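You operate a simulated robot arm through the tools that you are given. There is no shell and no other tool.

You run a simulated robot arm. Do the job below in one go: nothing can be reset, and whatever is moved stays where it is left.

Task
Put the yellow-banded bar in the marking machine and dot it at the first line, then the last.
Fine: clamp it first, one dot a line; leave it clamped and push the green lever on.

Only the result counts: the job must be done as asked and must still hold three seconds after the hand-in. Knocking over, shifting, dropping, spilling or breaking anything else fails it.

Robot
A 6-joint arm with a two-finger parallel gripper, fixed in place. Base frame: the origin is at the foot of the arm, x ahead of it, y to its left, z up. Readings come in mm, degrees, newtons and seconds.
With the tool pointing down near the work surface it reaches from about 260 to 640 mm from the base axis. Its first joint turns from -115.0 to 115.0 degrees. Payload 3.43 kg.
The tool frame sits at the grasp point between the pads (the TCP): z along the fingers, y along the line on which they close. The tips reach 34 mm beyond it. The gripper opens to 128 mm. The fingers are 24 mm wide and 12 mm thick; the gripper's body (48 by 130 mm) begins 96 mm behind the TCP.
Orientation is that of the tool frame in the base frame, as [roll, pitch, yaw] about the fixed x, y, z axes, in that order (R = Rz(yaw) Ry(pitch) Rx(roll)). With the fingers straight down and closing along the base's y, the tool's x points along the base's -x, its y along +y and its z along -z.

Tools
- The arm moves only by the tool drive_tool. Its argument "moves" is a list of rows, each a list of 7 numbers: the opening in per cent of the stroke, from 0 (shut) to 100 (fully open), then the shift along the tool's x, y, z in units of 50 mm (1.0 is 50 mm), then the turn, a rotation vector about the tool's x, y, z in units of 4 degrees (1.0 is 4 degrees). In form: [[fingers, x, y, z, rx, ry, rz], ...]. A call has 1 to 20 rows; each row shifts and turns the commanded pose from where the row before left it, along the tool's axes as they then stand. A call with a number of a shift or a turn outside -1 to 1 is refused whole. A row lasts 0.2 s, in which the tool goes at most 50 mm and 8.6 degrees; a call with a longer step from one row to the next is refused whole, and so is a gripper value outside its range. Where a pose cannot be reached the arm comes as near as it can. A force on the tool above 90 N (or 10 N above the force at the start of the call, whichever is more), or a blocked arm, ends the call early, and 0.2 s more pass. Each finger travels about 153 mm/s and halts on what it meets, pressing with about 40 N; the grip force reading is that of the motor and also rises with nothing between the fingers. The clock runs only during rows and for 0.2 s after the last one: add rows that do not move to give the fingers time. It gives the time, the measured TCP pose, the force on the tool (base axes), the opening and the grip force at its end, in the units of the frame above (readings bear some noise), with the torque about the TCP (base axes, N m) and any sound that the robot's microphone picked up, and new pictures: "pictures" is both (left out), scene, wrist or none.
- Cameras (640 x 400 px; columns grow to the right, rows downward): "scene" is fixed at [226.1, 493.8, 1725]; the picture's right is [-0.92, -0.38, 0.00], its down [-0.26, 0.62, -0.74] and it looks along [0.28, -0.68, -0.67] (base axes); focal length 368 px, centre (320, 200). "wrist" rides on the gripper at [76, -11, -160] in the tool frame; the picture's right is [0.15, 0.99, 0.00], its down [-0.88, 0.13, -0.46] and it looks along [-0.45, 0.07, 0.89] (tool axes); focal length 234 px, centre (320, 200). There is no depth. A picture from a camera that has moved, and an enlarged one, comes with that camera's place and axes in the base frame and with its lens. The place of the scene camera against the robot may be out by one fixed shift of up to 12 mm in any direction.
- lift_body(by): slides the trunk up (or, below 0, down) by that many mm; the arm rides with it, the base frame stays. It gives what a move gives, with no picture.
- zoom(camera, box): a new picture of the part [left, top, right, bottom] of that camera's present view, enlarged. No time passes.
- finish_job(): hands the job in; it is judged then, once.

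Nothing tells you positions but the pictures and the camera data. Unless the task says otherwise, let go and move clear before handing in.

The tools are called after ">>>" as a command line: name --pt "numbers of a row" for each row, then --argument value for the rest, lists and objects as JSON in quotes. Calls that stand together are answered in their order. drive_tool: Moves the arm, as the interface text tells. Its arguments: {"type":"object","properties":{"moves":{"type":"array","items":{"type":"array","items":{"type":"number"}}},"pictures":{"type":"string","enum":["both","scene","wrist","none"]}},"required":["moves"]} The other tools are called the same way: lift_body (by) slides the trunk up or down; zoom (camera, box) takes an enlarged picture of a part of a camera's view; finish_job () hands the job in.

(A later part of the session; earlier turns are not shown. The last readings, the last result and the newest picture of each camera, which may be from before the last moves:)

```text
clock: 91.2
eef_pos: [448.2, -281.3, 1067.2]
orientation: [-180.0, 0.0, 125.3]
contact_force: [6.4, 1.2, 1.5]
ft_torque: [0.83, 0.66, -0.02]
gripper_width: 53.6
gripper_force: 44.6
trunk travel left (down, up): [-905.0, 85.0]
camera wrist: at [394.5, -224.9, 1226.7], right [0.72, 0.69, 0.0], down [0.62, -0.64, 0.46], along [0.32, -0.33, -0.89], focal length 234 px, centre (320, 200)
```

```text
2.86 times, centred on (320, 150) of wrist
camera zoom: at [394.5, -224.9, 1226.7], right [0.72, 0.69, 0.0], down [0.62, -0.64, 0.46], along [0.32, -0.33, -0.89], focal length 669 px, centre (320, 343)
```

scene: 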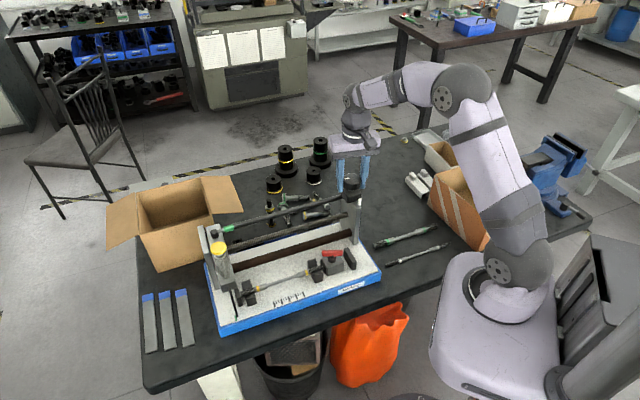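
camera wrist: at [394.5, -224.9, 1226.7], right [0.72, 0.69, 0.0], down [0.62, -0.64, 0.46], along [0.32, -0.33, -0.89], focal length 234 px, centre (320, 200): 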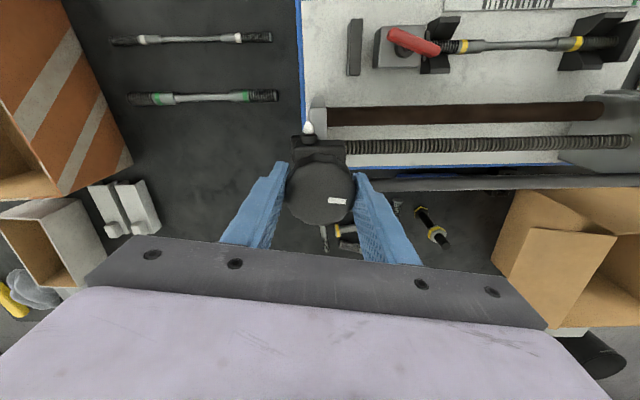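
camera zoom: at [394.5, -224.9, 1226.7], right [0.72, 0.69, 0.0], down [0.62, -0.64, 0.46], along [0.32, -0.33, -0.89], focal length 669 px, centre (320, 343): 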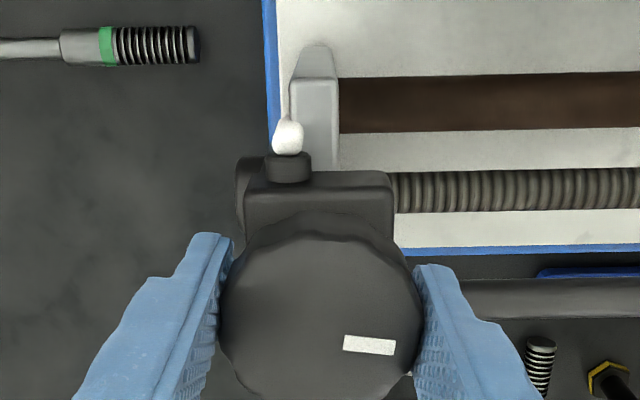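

The carriage moves toward the scale with this turn direction. I'll zoom on the pointer tip to see how it reads against the ruler.

>>> zoom --camera "scene" --box '[220, 290, 260, 325]'

>>> zoom --camera "scene" --box '[225, 275, 325, 325]'

```text
11.43 times, centred on (240, 308) of scene
camera zoom: at [226.1, 493.8, 1725.0], right [-0.92, -0.38, 0.0], down [-0.26, 0.62, -0.74], along [0.28, -0.68, -0.67], focal length 4210 px, centre (1234, -1029)
```

zoom: 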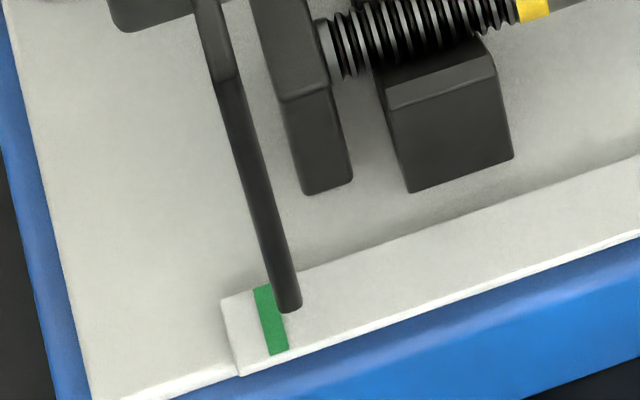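

```text
6.40 times, centred on (275, 300) of scene
camera zoom: at [226.1, 493.8, 1725.0], right [-0.92, -0.38, 0.0], down [-0.26, 0.62, -0.74], along [0.28, -0.68, -0.67], focal length 2357 px, centre (608, -440)
```

zoom: 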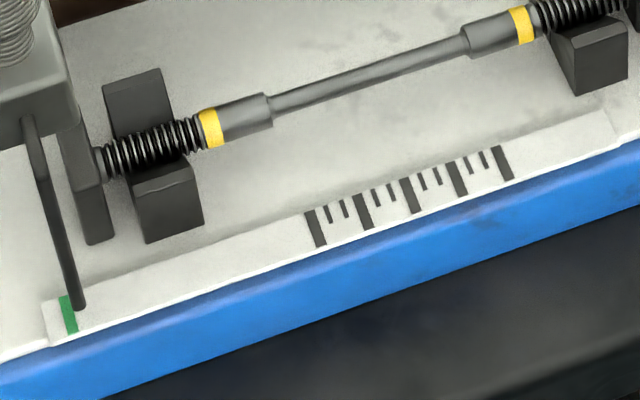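

The green band is painted on the ruler as the home mark and the dark rod tip is the pointer, now about 4 mm past it after 8.6°. I'll keep turning and calibrate.

>>> drive_tool --pt "20 0 0 0 0 0 0.9" --pt "20 0 0 0 0 0 0.9" --pt "20 0 0 0 0 0 0.9" --pt "20 0 0 0 0 0 0.9" --pt "20 0 0 0 0 0 0.9" --pt "20 0 0 0 0 0 0.9" --pt "20 0 0 0 0 0 0.9" --pt "20 0 0 0 0 0 0.9" --pt "20 0 0 0 0 0 0.9" --pt "20 0 0 0 0 0 0.9" --pt "20 0 0 0 0 0 0" --pictures "wrist"

>>> zoom --camera "scene" --box '[225, 275, 325, 325]'

>>> zoom --camera "wrist" --box '[220, 80, 420, 220]'

```text
clock: 93.6
eef_pos: [448.7, -280.8, 1067.0]
orientation: [180.0, 0.1, 89.4]
contact_force: [3.5, -3.0, 2.0]
ft_torque: [-0.72, -0.17, -0.05]
gripper_width: 53.6
gripper_force: 44.7
trunk travel left (down, up): [-905.0, 85.0]
camera wrist: at [436.9, -204.5, 1226.7], right [0.99, 0.13, 0.0], down [0.12, -0.88, 0.46], along [0.06, -0.45, -0.89], focal length 234 px, centre (320, 200)
```

wrist: 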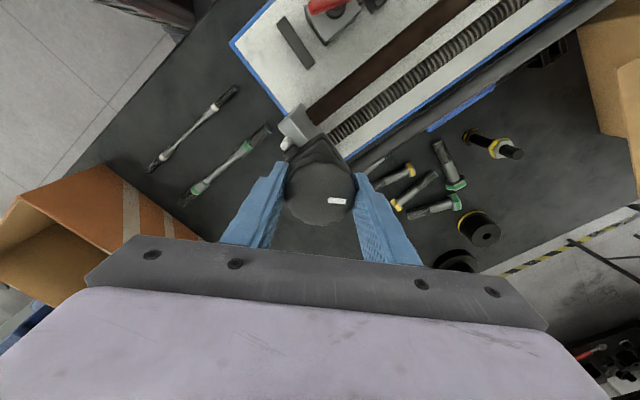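

```text
6.40 times, centred on (275, 300) of scene
camera zoom: at [226.1, 493.8, 1725.0], right [-0.92, -0.38, 0.0], down [-0.26, 0.62, -0.74], along [0.28, -0.68, -0.67], focal length 2357 px, centre (608, -440)
```

zoom: 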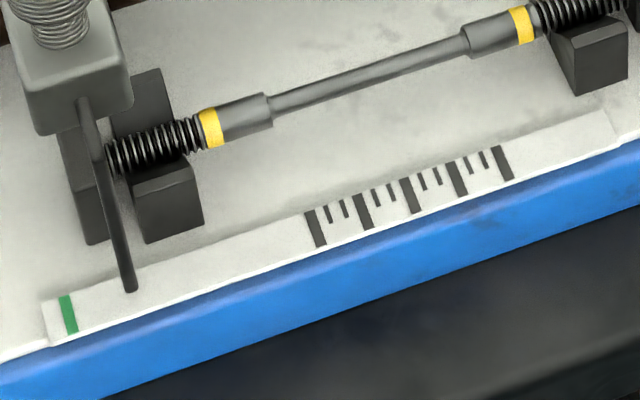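

```text
2.86 times, centred on (320, 150) of wrist
camera zoom: at [436.9, -204.5, 1226.7], right [0.99, 0.13, 0.0], down [0.12, -0.88, 0.46], along [0.06, -0.45, -0.89], focal length 669 px, centre (320, 343)
```

zoom: 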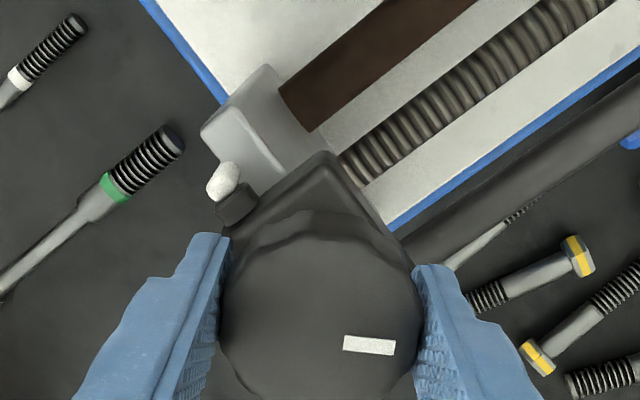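

Calibration: about 0.58 mm of travel per degree, with roughly 78 mm left to the first line. I'll continue turning.

>>> drive_tool --pt "20 0 0 0 0 0 0.9" --pt "20 0 0 0 0 0 0.9" --pt "20 0 0 0 0 0 0.9" --pt "20 0 0 0 0 0 0.9" --pt "20 0 0 0 0 0 0.9" --pt "20 0 0 0 0 0 0.9" --pt "20 0 0 0 0 0 0.9" --pt "20 0 0 0 0 0 0.9" --pt "20 0 0 0 0 0 0.9" --pt "20 0 0 0 0 0 0.9" --pt "20 0 0 0 0 0 0.9" --pt "20 0 0 0 0 0 0.9" --pt "20 0 0 0 0 0 0.9" --pt "20 0 0 0 0 0 0.9" --pt "20 0 0 0 0 0 0.9" --pt "20 0 0 0 0 0 0.9" --pt "20 0 0 0 0 0 0.9" --pt "20 0 0 0 0 0 0.9" --pt "20 0 0 0 0 0 0.9" --pt "20 0 0 0 0 0 0" --pictures "wrist"

>>> zoom --camera "scene" --box '[225, 275, 325, 325]'

```text
clock: 97.8
eef_pos: [448.2, -280.3, 1067.4]
orientation: [-179.9, 0.0, 20.9]
contact_force: [2.8, 1.3, 2.8]
ft_torque: [-0.15, -0.41, 0.0]
gripper_width: 53.5
gripper_force: 44.6
trunk travel left (down, up): [-905.0, 85.0]
camera wrist: at [513.7, -242.7, 1226.6], right [0.49, -0.87, 0.0], down [-0.78, -0.44, 0.46], along [-0.4, -0.22, -0.89], focal length 234 px, centre (320, 200)
```

wrist: 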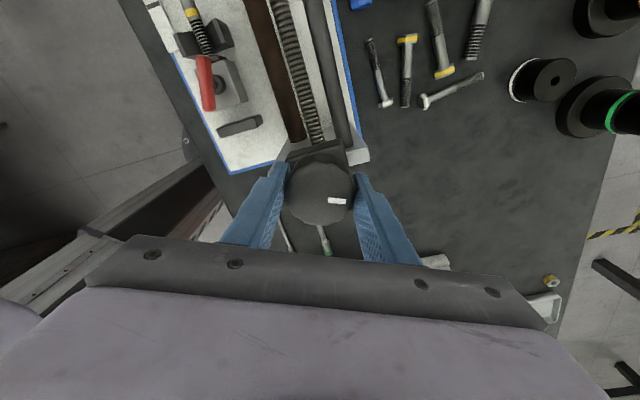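

```text
6.40 times, centred on (275, 300) of scene
camera zoom: at [226.1, 493.8, 1725.0], right [-0.92, -0.38, 0.0], down [-0.26, 0.62, -0.74], along [0.28, -0.68, -0.67], focal length 2357 px, centre (608, -440)
```

zoom: 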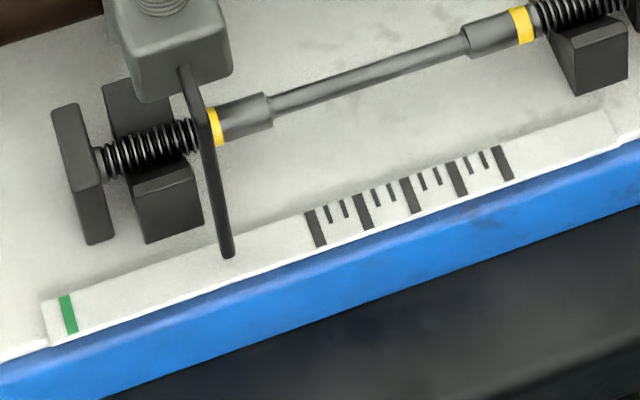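

I'll regrip: open the fingers, rotate back around the knob and continue from there.

>>> drive_tool --pt "40 0 0 0 0 0 0" --pt "60 0 0 0 0 0 0" --pt "60 0 0 0 0 0 -1" --pt "60 0 0 0 0 0 -1" --pt "60 0 0 0 0 0 -1" --pt "60 0 0 0 0 0 -1" --pt "60 0 0 0 0 0 -1" --pt "60 0 0 0 0 0 -1" --pt "60 0 0 0 0 0 -1" --pt "60 0 0 0 0 0 -1" --pt "60 0 0 0 0 0 -1" --pt "60 0 0 0 0 0 -1" --pt "60 0 0 0 0 0 -1" --pt "60 0 0 0 0 0 -1" --pt "60 0 0 0 0 0 -1" --pt "60 0 0 0 0 0 -1" --pt "60 0 0 0 0 0 -1" --pt "60 0 0 0 0 0 -1" --pt "60 0 0 0 0 0 -1" --pt "60 0 0 0 0 0 -1" --pictures "none"

>>> drive_tool --pt "60 0 0 0 0 0 -1" --pt "60 0 0 0 0 0 -1" --pt "60 0 0 0 0 0 -1" --pt "60 0 0 0 0 0 -1" --pt "60 0 0 0 0 0 -1" --pt "60 0 0 0 0 0 -1" --pt "60 0 0 0 0 0 -1" --pt "60 0 0 0 0 0 -1" --pt "60 0 0 0 0 0 -1" --pt "60 0 0 0 0 0 -1" --pt "60 0 0 0 0 0 -1" --pt "60 0 0 0 0 0 -1" --pt "60 0 0 0 0 0 -1" --pt "60 0 0 0 0 0 0" --pictures "wrist"

>>> zoom --camera "wrist" --box '[220, 80, 420, 220]'

>>> zoom --camera "scene" --box '[225, 275, 325, 325]'

```text
clock: 102.0
eef_pos: [446.6, -280.7, 1067.4]
orientation: [-180.0, 0.0, 93.1]
contact_force: [0.5, 0.4, 0.0]
ft_torque: [0.0, -0.01, 0.0]
gripper_width: 76.7
gripper_force: 0.0
trunk travel left (down, up): [-905.0, 85.0]
```

```text
clock: 105.0
eef_pos: [446.5, -280.8, 1068.4]
orientation: [-180.0, 0.0, 145.1]
contact_force: [0.3, 0.3, 0.0]
ft_torque: [0.02, 0.04, 0.0]
gripper_width: 76.7
gripper_force: 0.0
trunk travel left (down, up): [-905.0, 85.0]
camera wrist: at [378.2, -246.2, 1226.8], right [0.45, 0.89, 0.0], down [0.8, -0.4, 0.46], along [0.41, -0.2, -0.89], focal length 234 px, centre (320, 200)
```

wrist: 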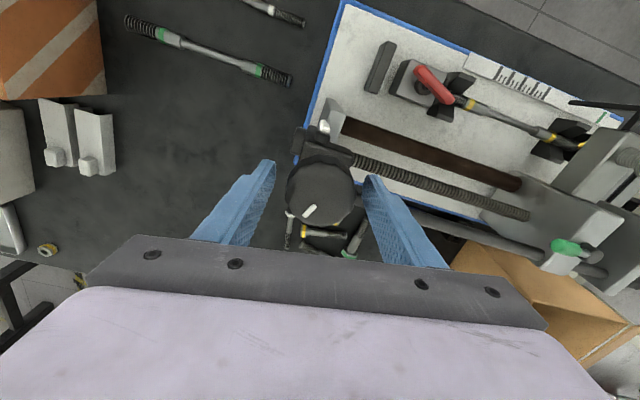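

```text
2.86 times, centred on (320, 150) of wrist
camera zoom: at [378.2, -246.2, 1226.8], right [0.45, 0.89, 0.0], down [0.8, -0.4, 0.46], along [0.41, -0.2, -0.89], focal length 669 px, centre (320, 343)
```

zoom: 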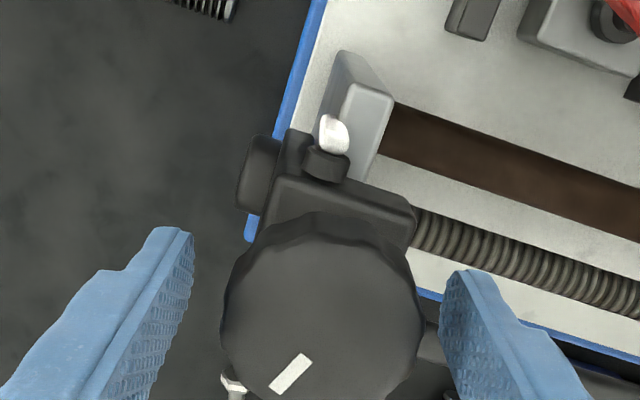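

```text
6.40 times, centred on (275, 300) of scene
camera zoom: at [226.1, 493.8, 1725.0], right [-0.92, -0.38, 0.0], down [-0.26, 0.62, -0.74], along [0.28, -0.68, -0.67], focal length 2357 px, centre (608, -440)
```

zoom: 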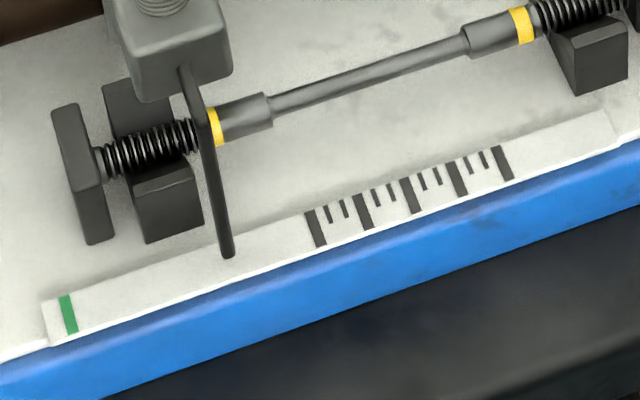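

>>> drive_tool --pt "40 0 0 0 0 0 0" --pt "20 0 0 0 0 0 0" --pt "20 0 0 0 0 0 0" --pt "20 0 0 0 0 0 0.9" --pt "20 0 0 0 0 0 0.9" --pt "20 0 0 0 0 0 0.9" --pt "20 0 0 0 0 0 0.9" --pt "20 0 0 0 0 0 0.9" --pt "20 0 0 0 0 0 0.9" --pt "20 0 0 0 0 0 0.9" --pt "20 0 0 0 0 0 0.9" --pt "20 0 0 0 0 0 0.9" --pt "20 0 0 0 0 0 0.9" --pt "20 0 0 0 0 0 0.9" --pt "20 0 0 0 0 0 0.9" --pt "20 0 0 0 0 0 0.9" --pt "20 0 0 0 0 0 0.9" --pt "20 0 0 0 0 0 0.5" --pt "20 0 0 0 0 0 0" --pictures "none"

>>> zoom --camera "scene" --box '[225, 275, 325, 325]'

>>> zoom --camera "scene" --box '[260, 285, 300, 320]'

```text
clock: 109.0
eef_pos: [448.2, -280.4, 1067.5]
orientation: [180.0, 0.0, 92.5]
contact_force: [3.0, 3.2, -2.6]
ft_torque: [0.53, 0.53, -0.01]
gripper_width: 53.3
gripper_force: 45.5
trunk travel left (down, up): [-905.0, 85.0]
```

```text
6.40 times, centred on (275, 300) of scene
camera zoom: at [226.1, 493.8, 1725.0], right [-0.92, -0.38, 0.0], down [-0.26, 0.62, -0.74], along [0.28, -0.68, -0.67], focal length 2357 px, centre (608, -440)
```

zoom: 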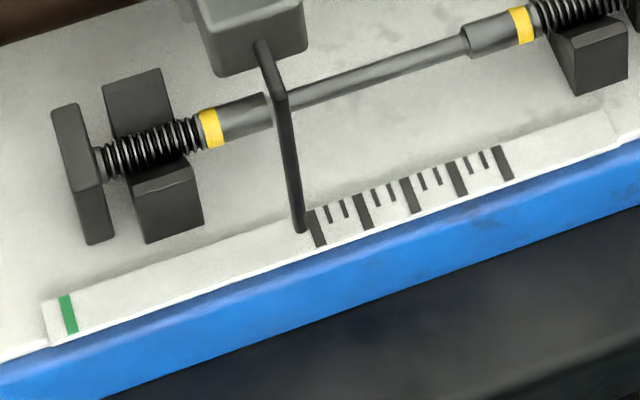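

```text
11.43 times, centred on (280, 302) of scene
camera zoom: at [226.1, 493.8, 1725.0], right [-0.92, -0.38, 0.0], down [-0.26, 0.62, -0.74], along [0.28, -0.68, -0.67], focal length 4210 px, centre (777, -971)
```

zoom: 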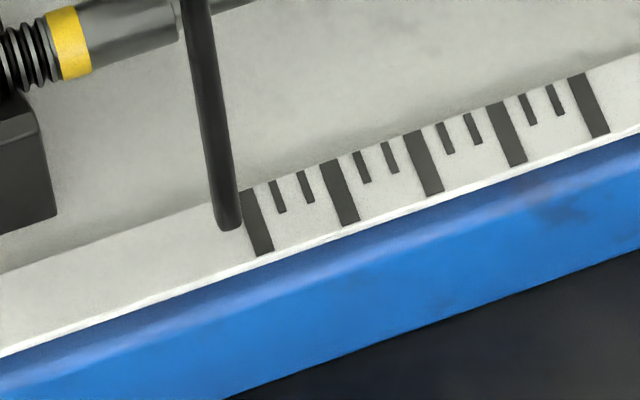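

The pointer is about 6.5 mm short of the first line. I'll turn about 10° more, then check alignment from directly above with the wrist camera.

>>> drive_tool --pt "20 0 0 0 0 0 0.85" --pt "20 0 0 0 0 0 0.85" --pt "20 0 0 0 0 0 0.85" --pt "20 0 0 0 0 0 0" --pt "20 0 0 0 0 0 0" --pictures "none"

>>> zoom --camera "scene" --box '[260, 285, 300, 320]'

>>> zoom --camera "scene" --box '[210, 210, 310, 310]'

```text
clock: 110.2
eef_pos: [447.0, -279.6, 1067.7]
orientation: [179.9, 0.0, 82.5]
contact_force: [1.7, 3.3, 1.2]
ft_torque: [0.15, 0.07, 0.01]
gripper_width: 53.2
gripper_force: 45.2
trunk travel left (down, up): [-905.0, 85.0]
```

```text
11.43 times, centred on (280, 302) of scene
camera zoom: at [226.1, 493.8, 1725.0], right [-0.92, -0.38, 0.0], down [-0.26, 0.62, -0.74], along [0.28, -0.68, -0.67], focal length 4210 px, centre (777, -971)
```

zoom: 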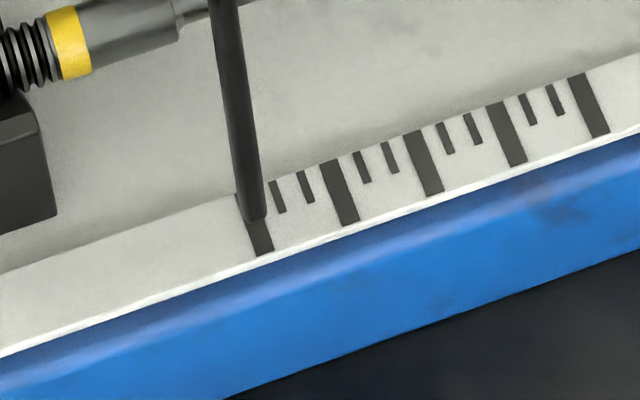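

```text
4.00 times, centred on (260, 260) of scene
camera zoom: at [226.1, 493.8, 1725.0], right [-0.92, -0.38, 0.0], down [-0.26, 0.62, -0.74], along [0.28, -0.68, -0.67], focal length 1473 px, centre (560, -40)
```

zoom: 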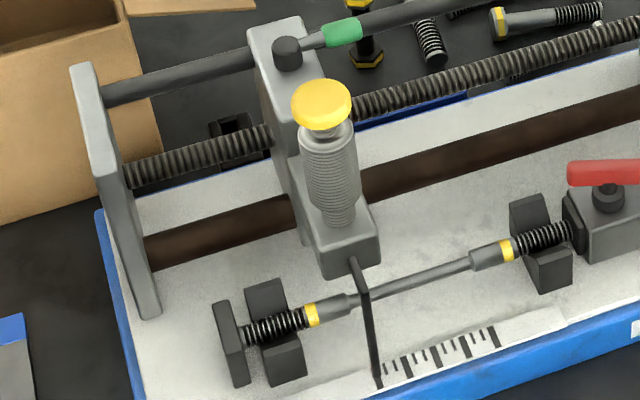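

In the scene view the pointer tip sits on the first line. I'll release the knob and verify from directly above.

>>> drive_tool --pt "40 0 0 0 0 0 0" --pt "60 0 0 0 0 0 0" --pt "60 0 0 -0.9 0 0 0" --pt "60 0 0 -0.9 0 0 -0.6" --pt "60 0 0 -0.2 0 0 -1" --pt "60 0 0 0 0 0 -1" --pt "60 0 0 0 0 0 -1" --pt "60 0 0 0 0 0 -1" --pt "60 0 0 0 0 0 -1" --pt "60 0 0 0 0 0 -1" --pt "60 0 0 0 0 0 -1" --pt "60 0 0 0 0 0 -1" --pt "60 0 0 0 0 0 -1" --pt "60 0 0 0 0 0 -1" --pt "60 0 0 0 0 0 -1" --pt "60 0 0 0 0 0 -1" --pt "60 0 0 0 0 0 -0.5" --pt "60 0 0 0 0 0 0" --pictures "none"

>>> drive_tool --pt "60 0.308 0.873 0 0 0 0" --pt "60 0.308 0.873 0 0 0 0" --pt "60 0.308 0.873 0 0 0 0" --pt "60 0.308 0.873 0 0 0 0" --pt "60 0.308 0.873 0 0 0 0" --pt "60 0.308 0.873 0 0 0 0" --pt "60 0.308 0.873 0 0 0 0" --pt "60 0 0 0 0 0 0" --pictures "both"

>>> zoom --camera "wrist" --box '[220, 0, 420, 140]'

>>> zoom --camera "wrist" --box '[220, 80, 420, 220]'

```text
clock: 114.0
eef_pos: [447.3, -279.6, 1166.9]
orientation: [179.9, 0.0, 134.8]
contact_force: [-0.1, -0.1, 0.1]
ft_torque: [-0.03, 0.0, -0.01]
gripper_width: 76.8
gripper_force: 0.0
trunk travel left (down, up): [-905.0, 85.0]
```

```text
clock: 115.8
eef_pos: [585.3, 11.7, 1165.3]
orientation: [180.0, 0.1, 134.7]
contact_force: [-0.3, 0.2, 1.1]
ft_torque: [-0.02, -0.03, -0.01]
gripper_width: 76.6
gripper_force: 0.1
trunk travel left (down, up): [-905.0, 85.0]
camera wrist: at [523.3, 57.8, 1325.0], right [0.6, 0.8, 0.0], down [0.71, -0.53, 0.46], along [0.36, -0.27, -0.89], focal length 234 px, centre (320, 200)
```

scene: 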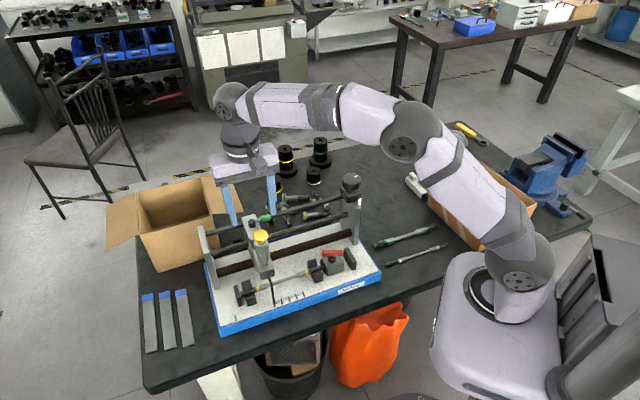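
wrist: 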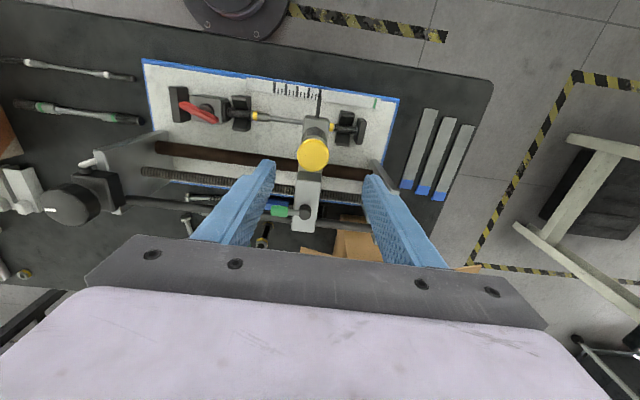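

```text
2.86 times, centred on (320, 70) of wrist
camera zoom: at [523.3, 57.8, 1325.0], right [0.6, 0.8, 0.0], down [0.71, -0.53, 0.46], along [0.36, -0.27, -0.89], focal length 669 px, centre (320, 571)
```

zoom: 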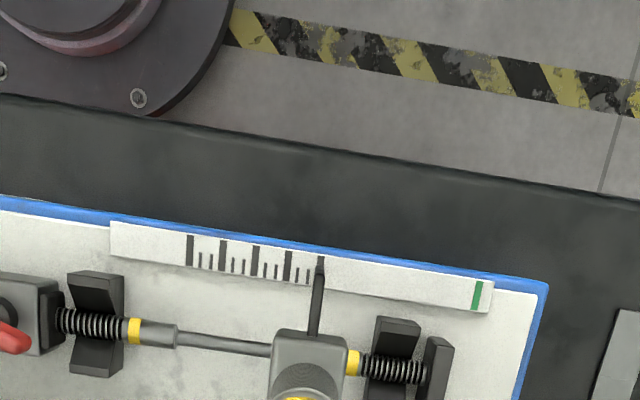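

```text
2.86 times, centred on (320, 150) of wrist
camera zoom: at [523.3, 57.8, 1325.0], right [0.6, 0.8, 0.0], down [0.71, -0.53, 0.46], along [0.36, -0.27, -0.89], focal length 669 px, centre (320, 343)
```

zoom: 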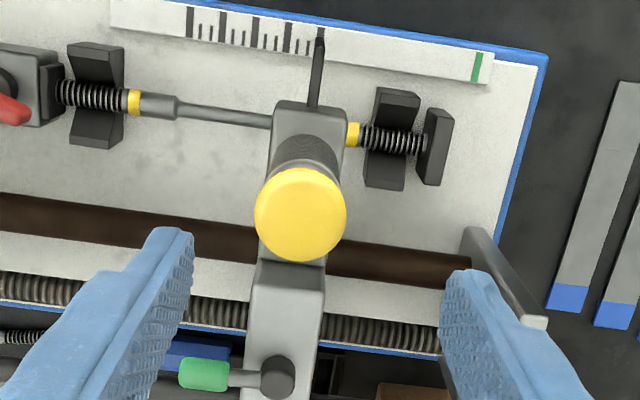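

>>> zoom --camera "wrist" --box '[300, 80, 340, 105]'

>>> zoom --camera "scene" --box '[260, 285, 300, 320]'

```text
16.00 times, centred on (320, 92) of wrist
camera zoom: at [523.3, 57.8, 1325.0], right [0.6, 0.8, 0.0], down [0.71, -0.53, 0.46], along [0.36, -0.27, -0.89], focal length 3747 px, centre (320, 1920)
```

zoom: 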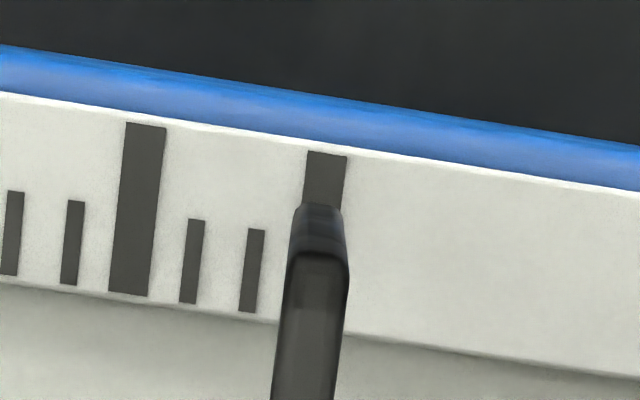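

```text
11.43 times, centred on (280, 302) of scene
camera zoom: at [226.1, 493.8, 1725.0], right [-0.92, -0.38, 0.0], down [-0.26, 0.62, -0.74], along [0.28, -0.68, -0.67], focal length 4210 px, centre (777, -971)
```

zoom: 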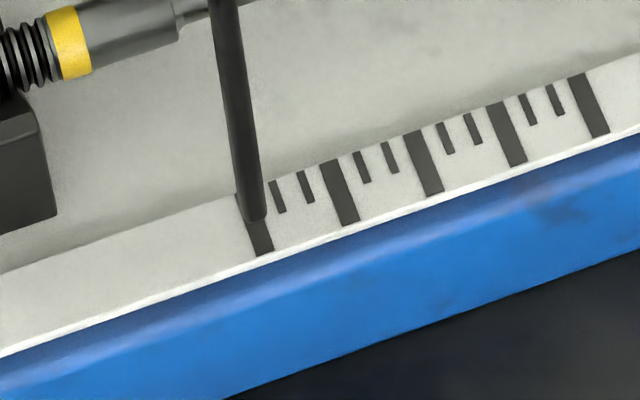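

From above the pointer is centred on the first line to within about 0.3 mm. Now I'll press the yellow button once, first closing the fingers and moving down to just above it.

>>> drive_tool --pt "0 0.086 -0.14 0 0 0 0" --pt "0 0 0 0 0 0 0" --pt "0 0 0 0.4 0 0 0" --pt "0 0 0 0.4 0 0 0" --pt "0 0 0 0 0 0 0" --pictures "both"

>>> zoom --camera "wrist" --box '[220, 80, 420, 220]'

>>> zoom --camera "scene" --box '[220, 190, 300, 280]'

```text
clock: 117.0
eef_pos: [579.8, 10.4, 1125.7]
orientation: [-180.0, -0.1, 134.9]
contact_force: [-0.1, 0.3, -0.5]
ft_torque: [-0.02, 0.0, 0.02]
gripper_width: 0.0
gripper_force: 32.9
trunk travel left (down, up): [-905.0, 85.0]
camera wrist: at [517.5, 56.2, 1285.7], right [0.6, 0.8, 0.0], down [0.71, -0.53, 0.46], along [0.37, -0.27, -0.89], focal length 234 px, centre (320, 200)
```

scene: 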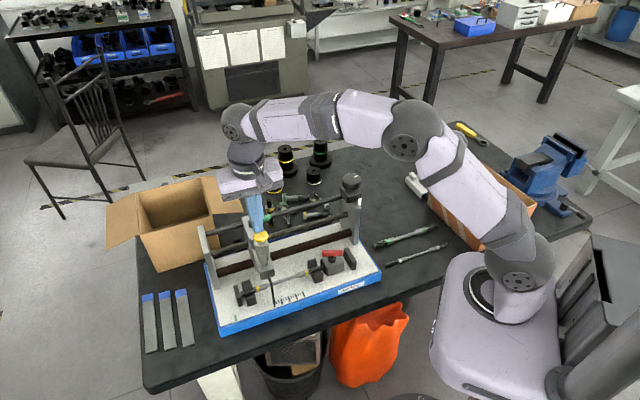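
wrist: 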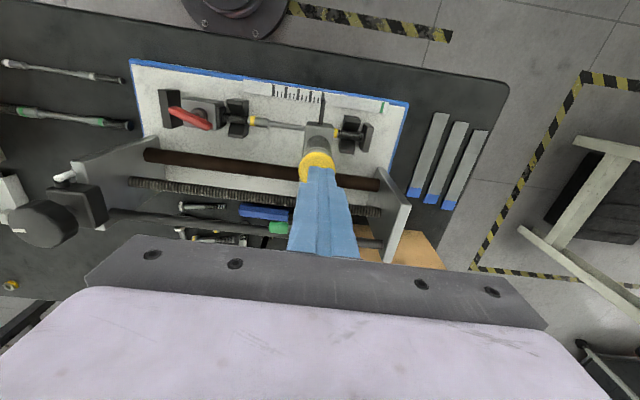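

```text
2.86 times, centred on (320, 150) of wrist
camera zoom: at [517.5, 56.2, 1285.7], right [0.6, 0.8, 0.0], down [0.71, -0.53, 0.46], along [0.37, -0.27, -0.89], focal length 669 px, centre (320, 343)
```

zoom: 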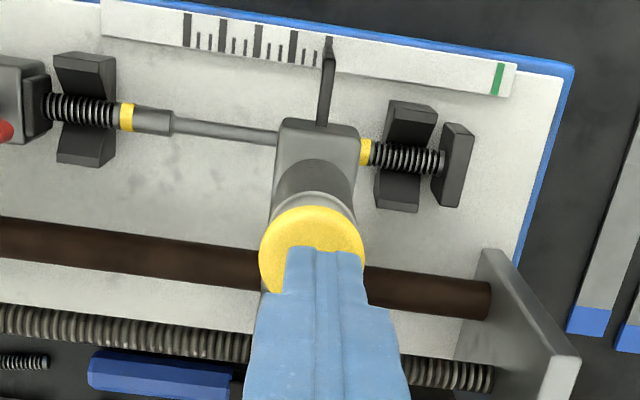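

```text
4.44 times, centred on (260, 235) of scene
camera zoom: at [226.1, 493.8, 1725.0], right [-0.92, -0.38, 0.0], down [-0.26, 0.62, -0.74], along [0.28, -0.68, -0.67], focal length 1637 px, centre (587, 44)
```

zoom: 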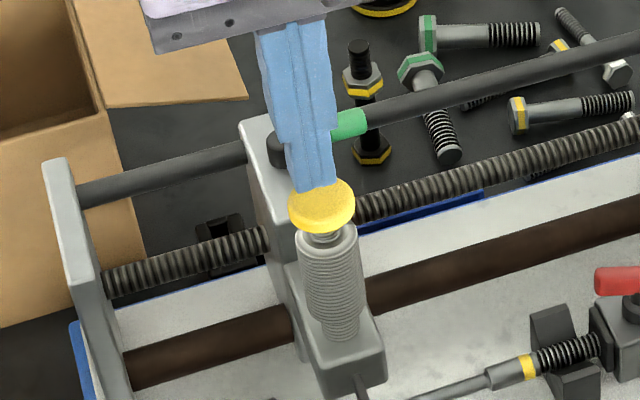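

I'm just above the button. I'll centre slightly and come down to contact.

>>> drive_tool --pt "0 0.02 -0.046 0.1 0 0 0" --pt "0 0 0 0.15 0 0 0" --pt "0 0 0 0.06 0 0 0" --pt "0 0 0 0 0 0 0" --pictures "none"

>>> drive_tool --pt "0 0 0 0.06 0 0 0" --pt "0 0 0 0 0 0 0" --pictures "none"

```text
clock: 118.0
eef_pos: [577.2, 6.9, 1111.9]
orientation: [180.0, 0.1, 134.8]
contact_force: [-1.7, -0.2, -0.1]
ft_torque: [0.02, -0.02, 0.02]
gripper_width: 0.0
gripper_force: 32.7
trunk travel left (down, up): [-905.0, 85.0]
```

```text
clock: 118.6
eef_pos: [578.2, 7.7, 1108.2]
orientation: [180.0, 0.0, 134.8]
contact_force: [0.7, -0.2, 2.4]
ft_torque: [0.02, -0.03, 0.03]
gripper_width: 0.4
gripper_force: 33.1
trunk travel left (down, up): [-905.0, 85.0]
```

>>> drive_tool --pt "0 0 0 0.08 0 0 0" --pt "0 0 0 0.08 0 0 0" --pt "0 0 0 0 0 0 0" --pictures "scene"

>>> zoom --camera "scene" --box '[220, 200, 320, 310]'

```text
clock: 119.4
eef_pos: [577.3, 7.0, 1100.0]
orientation: [-180.0, 0.0, 134.7]
contact_force: [-1.2, -1.4, 3.2]
ft_torque: [-0.1, 0.01, 0.02]
gripper_width: 0.0
gripper_force: 32.6
trunk travel left (down, up): [-905.0, 85.0]
```

scene: 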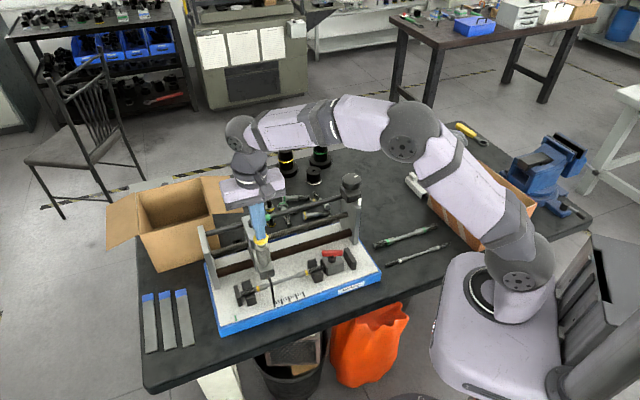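

```text
3.64 times, centred on (270, 255) of scene
camera zoom: at [226.1, 493.8, 1725.0], right [-0.92, -0.38, 0.0], down [-0.26, 0.62, -0.74], along [0.28, -0.68, -0.67], focal length 1339 px, centre (502, 0)
```

zoom: 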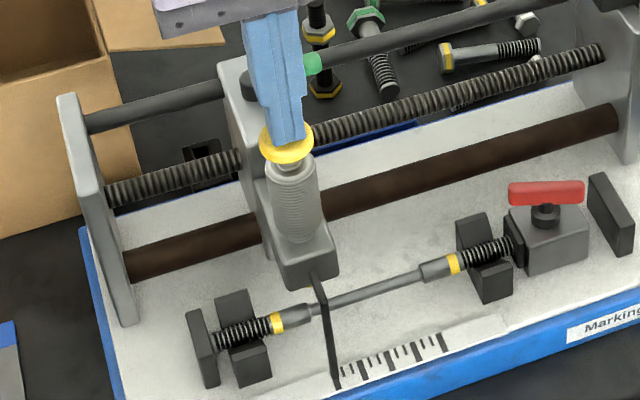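

>>> drive_tool --pt "0 0 0 0.06 0 0 0" --pt "0 0 0 0.06 0 0 0" --pt "0 0 0 0 0 0 0" --pictures "none"

>>> zoom --camera "scene" --box '[220, 200, 320, 310]'

```text
clock: 120.2
eef_pos: [578.2, 7.6, 1095.0]
orientation: [-180.0, 0.0, 134.8]
contact_force: [0.9, -1.9, 5.3]
ft_torque: [-0.06, -0.02, 0.0]
gripper_width: 0.1
gripper_force: 33.5
trunk travel left (down, up): [-905.0, 85.0]
```

```text
3.64 times, centred on (270, 255) of scene
camera zoom: at [226.1, 493.8, 1725.0], right [-0.92, -0.38, 0.0], down [-0.26, 0.62, -0.74], along [0.28, -0.68, -0.67], focal length 1339 px, centre (502, 0)
```

zoom: 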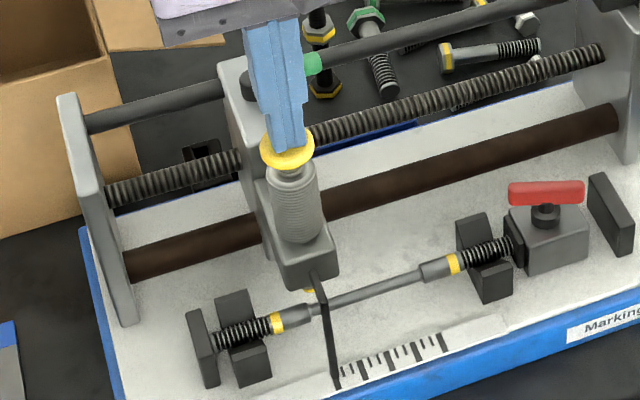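

>>> drive_tool --pt "0 0 0 0.06 0 0 0" --pt "0 0 0 0.04 0 0 0" --pt "0 0 0 0 0 0 0" --pictures "none"

>>> zoom --camera "scene" --box '[240, 260, 290, 310]'

```text
clock: 121.0
eef_pos: [578.7, 7.7, 1090.4]
orientation: [179.8, -0.1, 134.8]
contact_force: [0.9, -1.1, 5.8]
ft_torque: [-0.04, -0.06, -0.03]
gripper_width: 0.0
gripper_force: 33.0
trunk travel left (down, up): [-905.0, 85.0]
```

```text
8.00 times, centred on (265, 285) of scene
camera zoom: at [226.1, 493.8, 1725.0], right [-0.92, -0.38, 0.0], down [-0.26, 0.62, -0.74], along [0.28, -0.68, -0.67], focal length 2947 px, centre (760, -480)
```

zoom: 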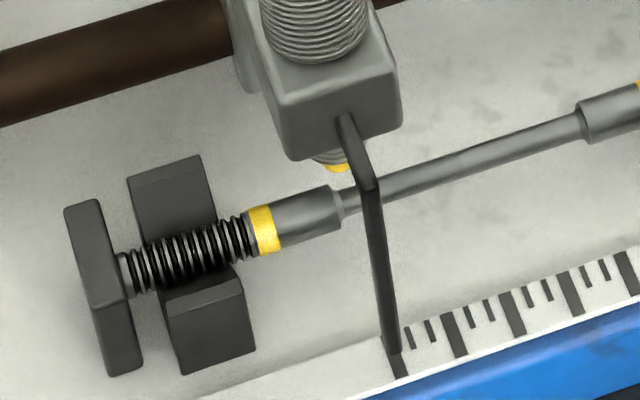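

The punch is emerging from the head toward the bar. I'll continue the same press.

>>> drive_tool --pt "0 0 0 0.06 0 0 0" --pt "0 0 0 0.06 0 0 0" --pt "0 0 0 0 0 0 0" --pictures "none"

>>> zoom --camera "scene" --box '[240, 260, 290, 310]'

```text
clock: 121.8
eef_pos: [577.5, 7.7, 1085.0]
orientation: [-179.9, 0.0, 134.7]
contact_force: [-0.4, -1.9, 6.6]
ft_torque: [-0.09, -0.04, 0.01]
gripper_width: 0.0
gripper_force: 33.1
trunk travel left (down, up): [-905.0, 85.0]
```

```text
8.00 times, centred on (265, 285) of scene
camera zoom: at [226.1, 493.8, 1725.0], right [-0.92, -0.38, 0.0], down [-0.26, 0.62, -0.74], along [0.28, -0.68, -0.67], focal length 2947 px, centre (760, -480)
```

zoom: 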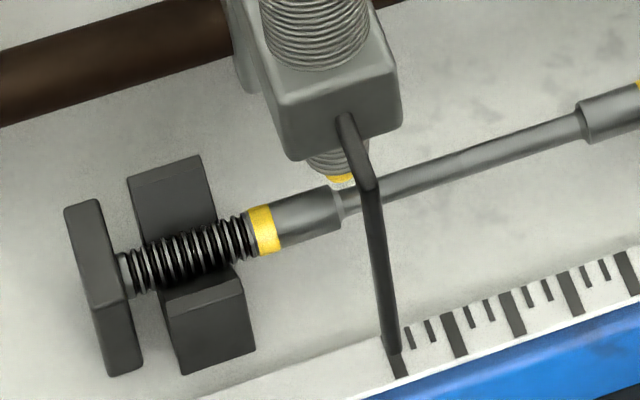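

>>> drive_tool --pt "0 0 0 0.06 0 0 0" --pt "0 0 0 0.06 0 0 0" --pt "0 0 0 0 0 0 0" --pictures "none"

>>> zoom --camera "scene" --box '[240, 260, 290, 310]'

```text
clock: 122.6
eef_pos: [578.9, 7.5, 1077.5]
orientation: [179.9, 0.1, 134.8]
contact_force: [3.0, -2.8, 7.8]
ft_torque: [-0.11, -0.09, 0.01]
gripper_width: 0.0
gripper_force: 32.8
trunk travel left (down, up): [-905.0, 85.0]
```

```text
8.00 times, centred on (265, 285) of scene
camera zoom: at [226.1, 493.8, 1725.0], right [-0.92, -0.38, 0.0], down [-0.26, 0.62, -0.74], along [0.28, -0.68, -0.67], focal length 2947 px, centre (760, -480)
```

zoom: 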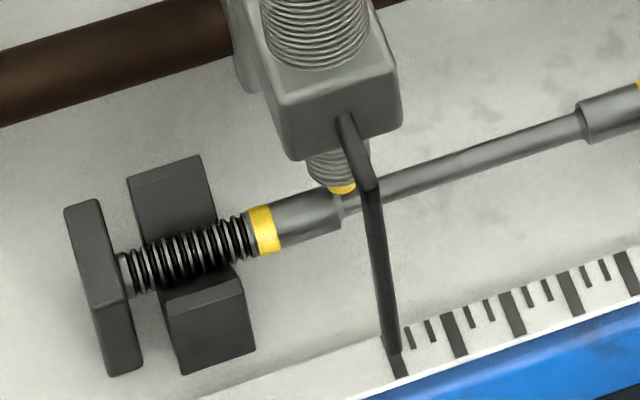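

>>> drive_tool --pt "0 0 0 0.06 0 0 0" --pt "0 0 0 0.04 0 0 0" --pt "0 0 0 0 0 0 0" --pictures "none"

>>> zoom --camera "scene" --box '[240, 260, 290, 310]'

```text
clock: 123.4
eef_pos: [576.5, 8.2, 1073.4]
orientation: [179.9, 0.0, 134.8]
contact_force: [2.7, -4.5, 10.2]
ft_torque: [-0.11, -0.13, 0.0]
gripper_width: 0.1
gripper_force: 33.2
trunk travel left (down, up): [-905.0, 85.0]
```

```text
8.00 times, centred on (265, 285) of scene
camera zoom: at [226.1, 493.8, 1725.0], right [-0.92, -0.38, 0.0], down [-0.26, 0.62, -0.74], along [0.28, -0.68, -0.67], focal length 2947 px, centre (760, -480)
```

zoom: 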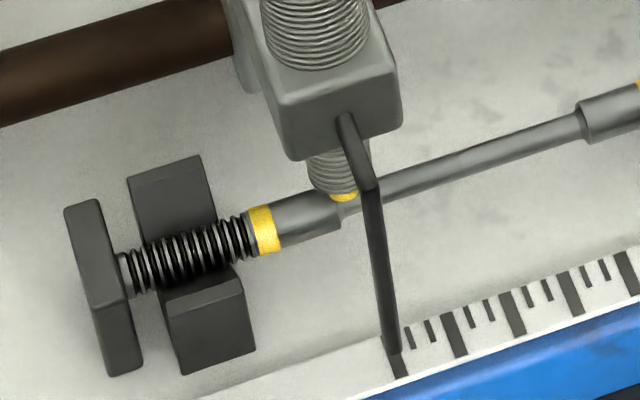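

>>> drive_tool --pt "0 0 0 0.05 0 0 0" --pt "0 0 0 0.03 0 0 0" --pt "0 0 0 0 0 0 0" --pictures "none"

>>> zoom --camera "scene" --box '[240, 260, 290, 310]'

```text
clock: 124.2
eef_pos: [577.2, 8.7, 1071.2]
orientation: [179.8, 0.2, 134.8]
contact_force: [2.2, -3.0, 23.6]
ft_torque: [-0.12, -0.11, 0.0]
gripper_width: 0.1
gripper_force: 33.2
trunk travel left (down, up): [-905.0, 85.0]
```

```text
8.00 times, centred on (265, 285) of scene
camera zoom: at [226.1, 493.8, 1725.0], right [-0.92, -0.38, 0.0], down [-0.26, 0.62, -0.74], along [0.28, -0.68, -0.67], focal length 2947 px, centre (760, -480)
```

zoom: 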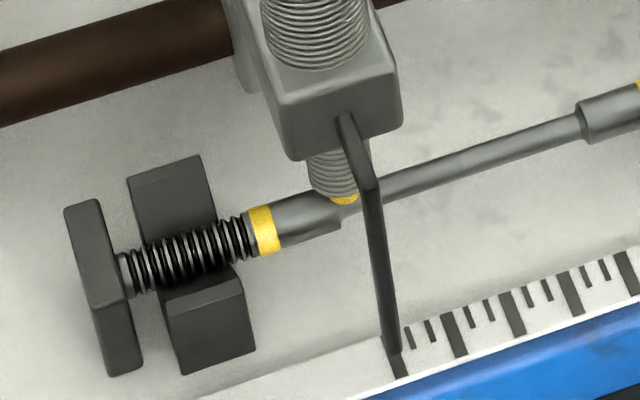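

The force is rising (24 N), so the punch has reached the bar. I'll press a little more to make the mark.

>>> drive_tool --pt "0 0 0 0.03 0 0 0" --pt "0 0 0 0 0 0 0" --pictures "none"

>>> zoom --camera "scene" --box '[240, 260, 290, 310]'

```text
clock: 124.8
eef_pos: [577.2, 6.4, 1070.5]
orientation: [179.6, 0.4, 134.8]
contact_force: [1.9, -3.6, 30.8]
ft_torque: [-0.15, -0.08, -0.02]
gripper_width: 0.1
gripper_force: 32.7
trunk travel left (down, up): [-905.0, 85.0]
```

```text
8.00 times, centred on (265, 285) of scene
camera zoom: at [226.1, 493.8, 1725.0], right [-0.92, -0.38, 0.0], down [-0.26, 0.62, -0.74], along [0.28, -0.68, -0.67], focal length 2947 px, centre (760, -480)
```

zoom: 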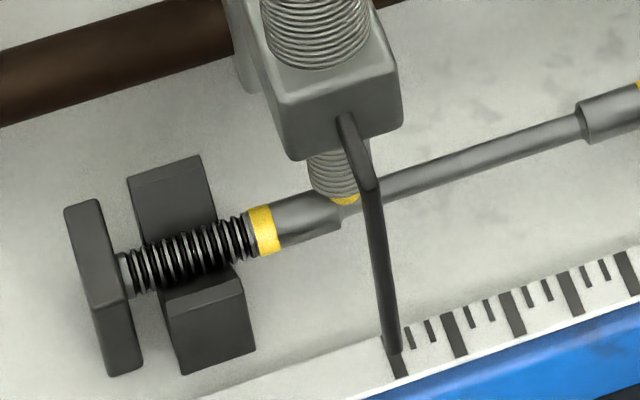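

>>> drive_tool --pt "0 0 0 0.03 0 0 0" --pt "0 0 0 0.03 0 0 0" --pt "0 0 0 0 0 0 0" --pictures "none"

>>> zoom --camera "scene" --box '[240, 260, 290, 310]'

```text
clock: 125.6
eef_pos: [577.1, 7.5, 1071.0]
orientation: [179.3, 0.7, 134.9]
contact_force: [-1.7, -6.6, 40.6]
ft_torque: [-0.3, 0.1, 0.03]
gripper_width: 0.0
gripper_force: 32.6
trunk travel left (down, up): [-905.0, 85.0]
```

```text
8.00 times, centred on (265, 285) of scene
camera zoom: at [226.1, 493.8, 1725.0], right [-0.92, -0.38, 0.0], down [-0.26, 0.62, -0.74], along [0.28, -0.68, -0.67], focal length 2947 px, centre (760, -480)
```

zoom: 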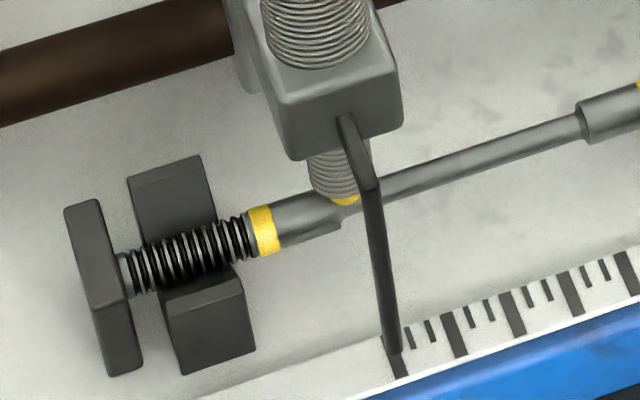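

It has hit a hard stop at 40 N, so I'll release fully, rise clear and inspect.

>>> drive_tool --pt "0 0 0 -0.5 0 0 0" --pt "0 0 0 -0.8 0 0 0" --pt "0 0 0 -0.8 0 0 0" --pt "0 0 0 0 0 0 0" --pictures "both"

>>> zoom --camera "scene" --box '[240, 260, 290, 310]'

>>> zoom --camera "scene" --box '[220, 200, 320, 310]'

```text
clock: 126.6
eef_pos: [576.3, 9.4, 1167.8]
orientation: [-180.0, 0.0, 134.8]
contact_force: [0.0, -0.5, -0.2]
ft_torque: [0.02, 0.0, 0.0]
gripper_width: 0.0
gripper_force: 32.9
trunk travel left (down, up): [-905.0, 85.0]
camera wrist: at [513.8, 55.5, 1327.3], right [0.6, 0.8, 0.0], down [0.71, -0.53, 0.45], along [0.36, -0.27, -0.89], focal length 234 px, centre (320, 200)
```

scene: 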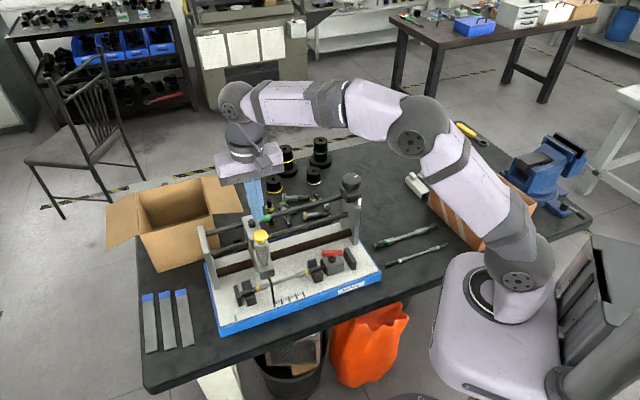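
wrist: 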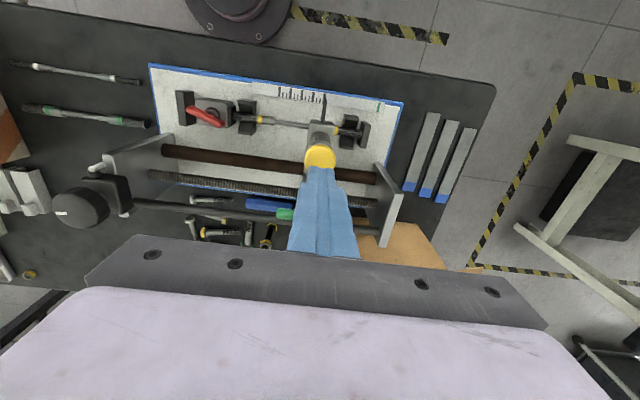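

```text
8.00 times, centred on (265, 285) of scene
camera zoom: at [226.1, 493.8, 1725.0], right [-0.92, -0.38, 0.0], down [-0.26, 0.62, -0.74], along [0.28, -0.68, -0.67], focal length 2947 px, centre (760, -480)
```

zoom: 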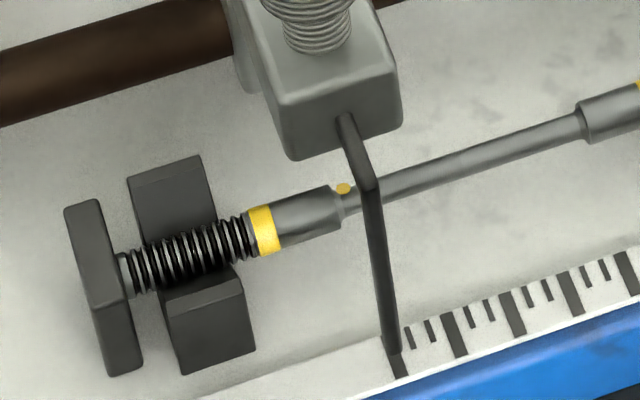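

```text
3.64 times, centred on (270, 255) of scene
camera zoom: at [226.1, 493.8, 1725.0], right [-0.92, -0.38, 0.0], down [-0.26, 0.62, -0.74], along [0.28, -0.68, -0.67], focal length 1339 px, centre (502, 0)
```

zoom: 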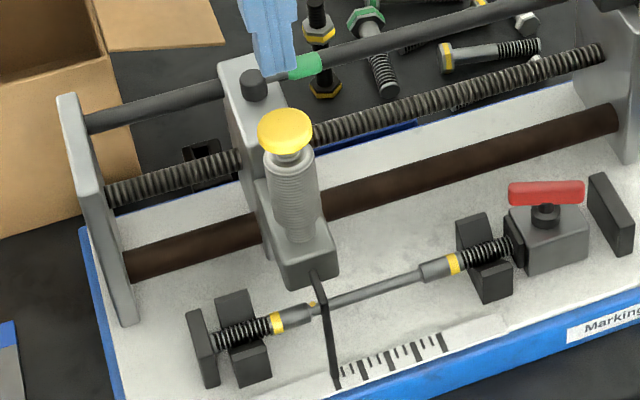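

A single yellow dot is on the bar under the first line. Now back to the knob to move on to the last line, about 83 mm or 138° further.

>>> drive_tool --pt "60 -0.326 -0.8446 0 0 0 0" --pt "60 -0.326 -0.8446 0 0 0 0" --pt "60 -0.326 -0.8446 0 0 0 0" --pt "60 -0.326 -0.8446 0 0 0 0" --pt "60 -0.326 -0.8446 0 0 0 0" --pt "60 -0.326 -0.8446 0 0 0 0" --pt "60 -0.326 -0.8446 0 0 0 0" --pt "60 0 0 0 0 0 -0.9" --pt "60 0 0 0 0 0 -0.9" --pt "60 0 0 0 0 0 -0.9" --pt "60 0 0 0 0 0 -0.9" --pt "60 0 0 0 0 0 -0.9" --pt "60 0 0 0 0 0 -0.9" --pt "60 0 0 0 0 0 -0.9" --pt "60 0 0 0 0 0 0" --pictures "wrist"

>>> zoom --camera "wrist" --box '[220, 80, 420, 220]'

```text
clock: 129.8
eef_pos: [448.8, -280.6, 1169.3]
orientation: [-180.0, 0.0, 160.0]
contact_force: [-0.2, -1.0, 0.4]
ft_torque: [-0.01, 0.0, 0.0]
gripper_width: 76.5
gripper_force: 0.0
trunk travel left (down, up): [-905.0, 85.0]
camera wrist: at [372.2, -265.4, 1328.5], right [0.2, 0.98, 0.0], down [0.87, -0.18, 0.46], along [0.45, -0.09, -0.89], focal length 234 px, centre (320, 200)
```

wrist: 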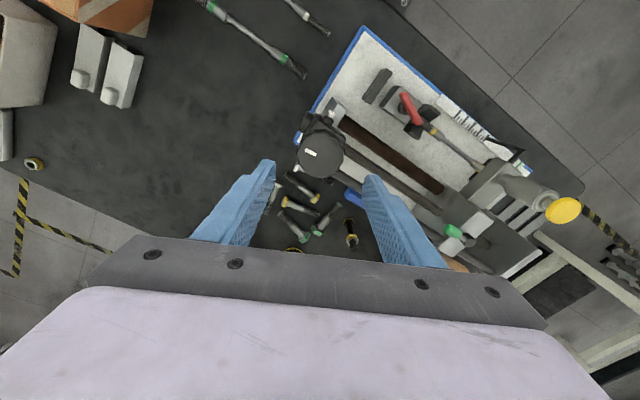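

```text
2.86 times, centred on (320, 150) of wrist
camera zoom: at [372.2, -265.4, 1328.5], right [0.2, 0.98, 0.0], down [0.87, -0.18, 0.46], along [0.45, -0.09, -0.89], focal length 669 px, centre (320, 343)
```

zoom: 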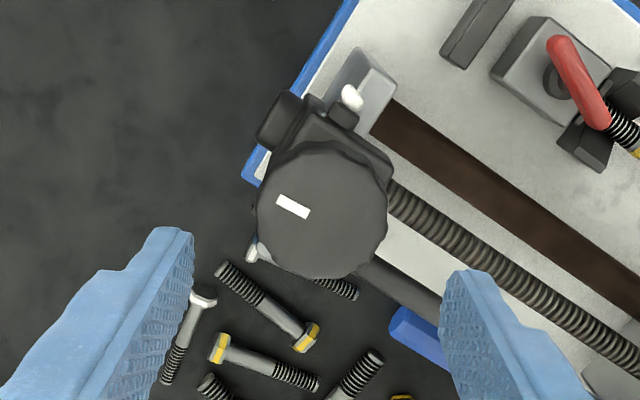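

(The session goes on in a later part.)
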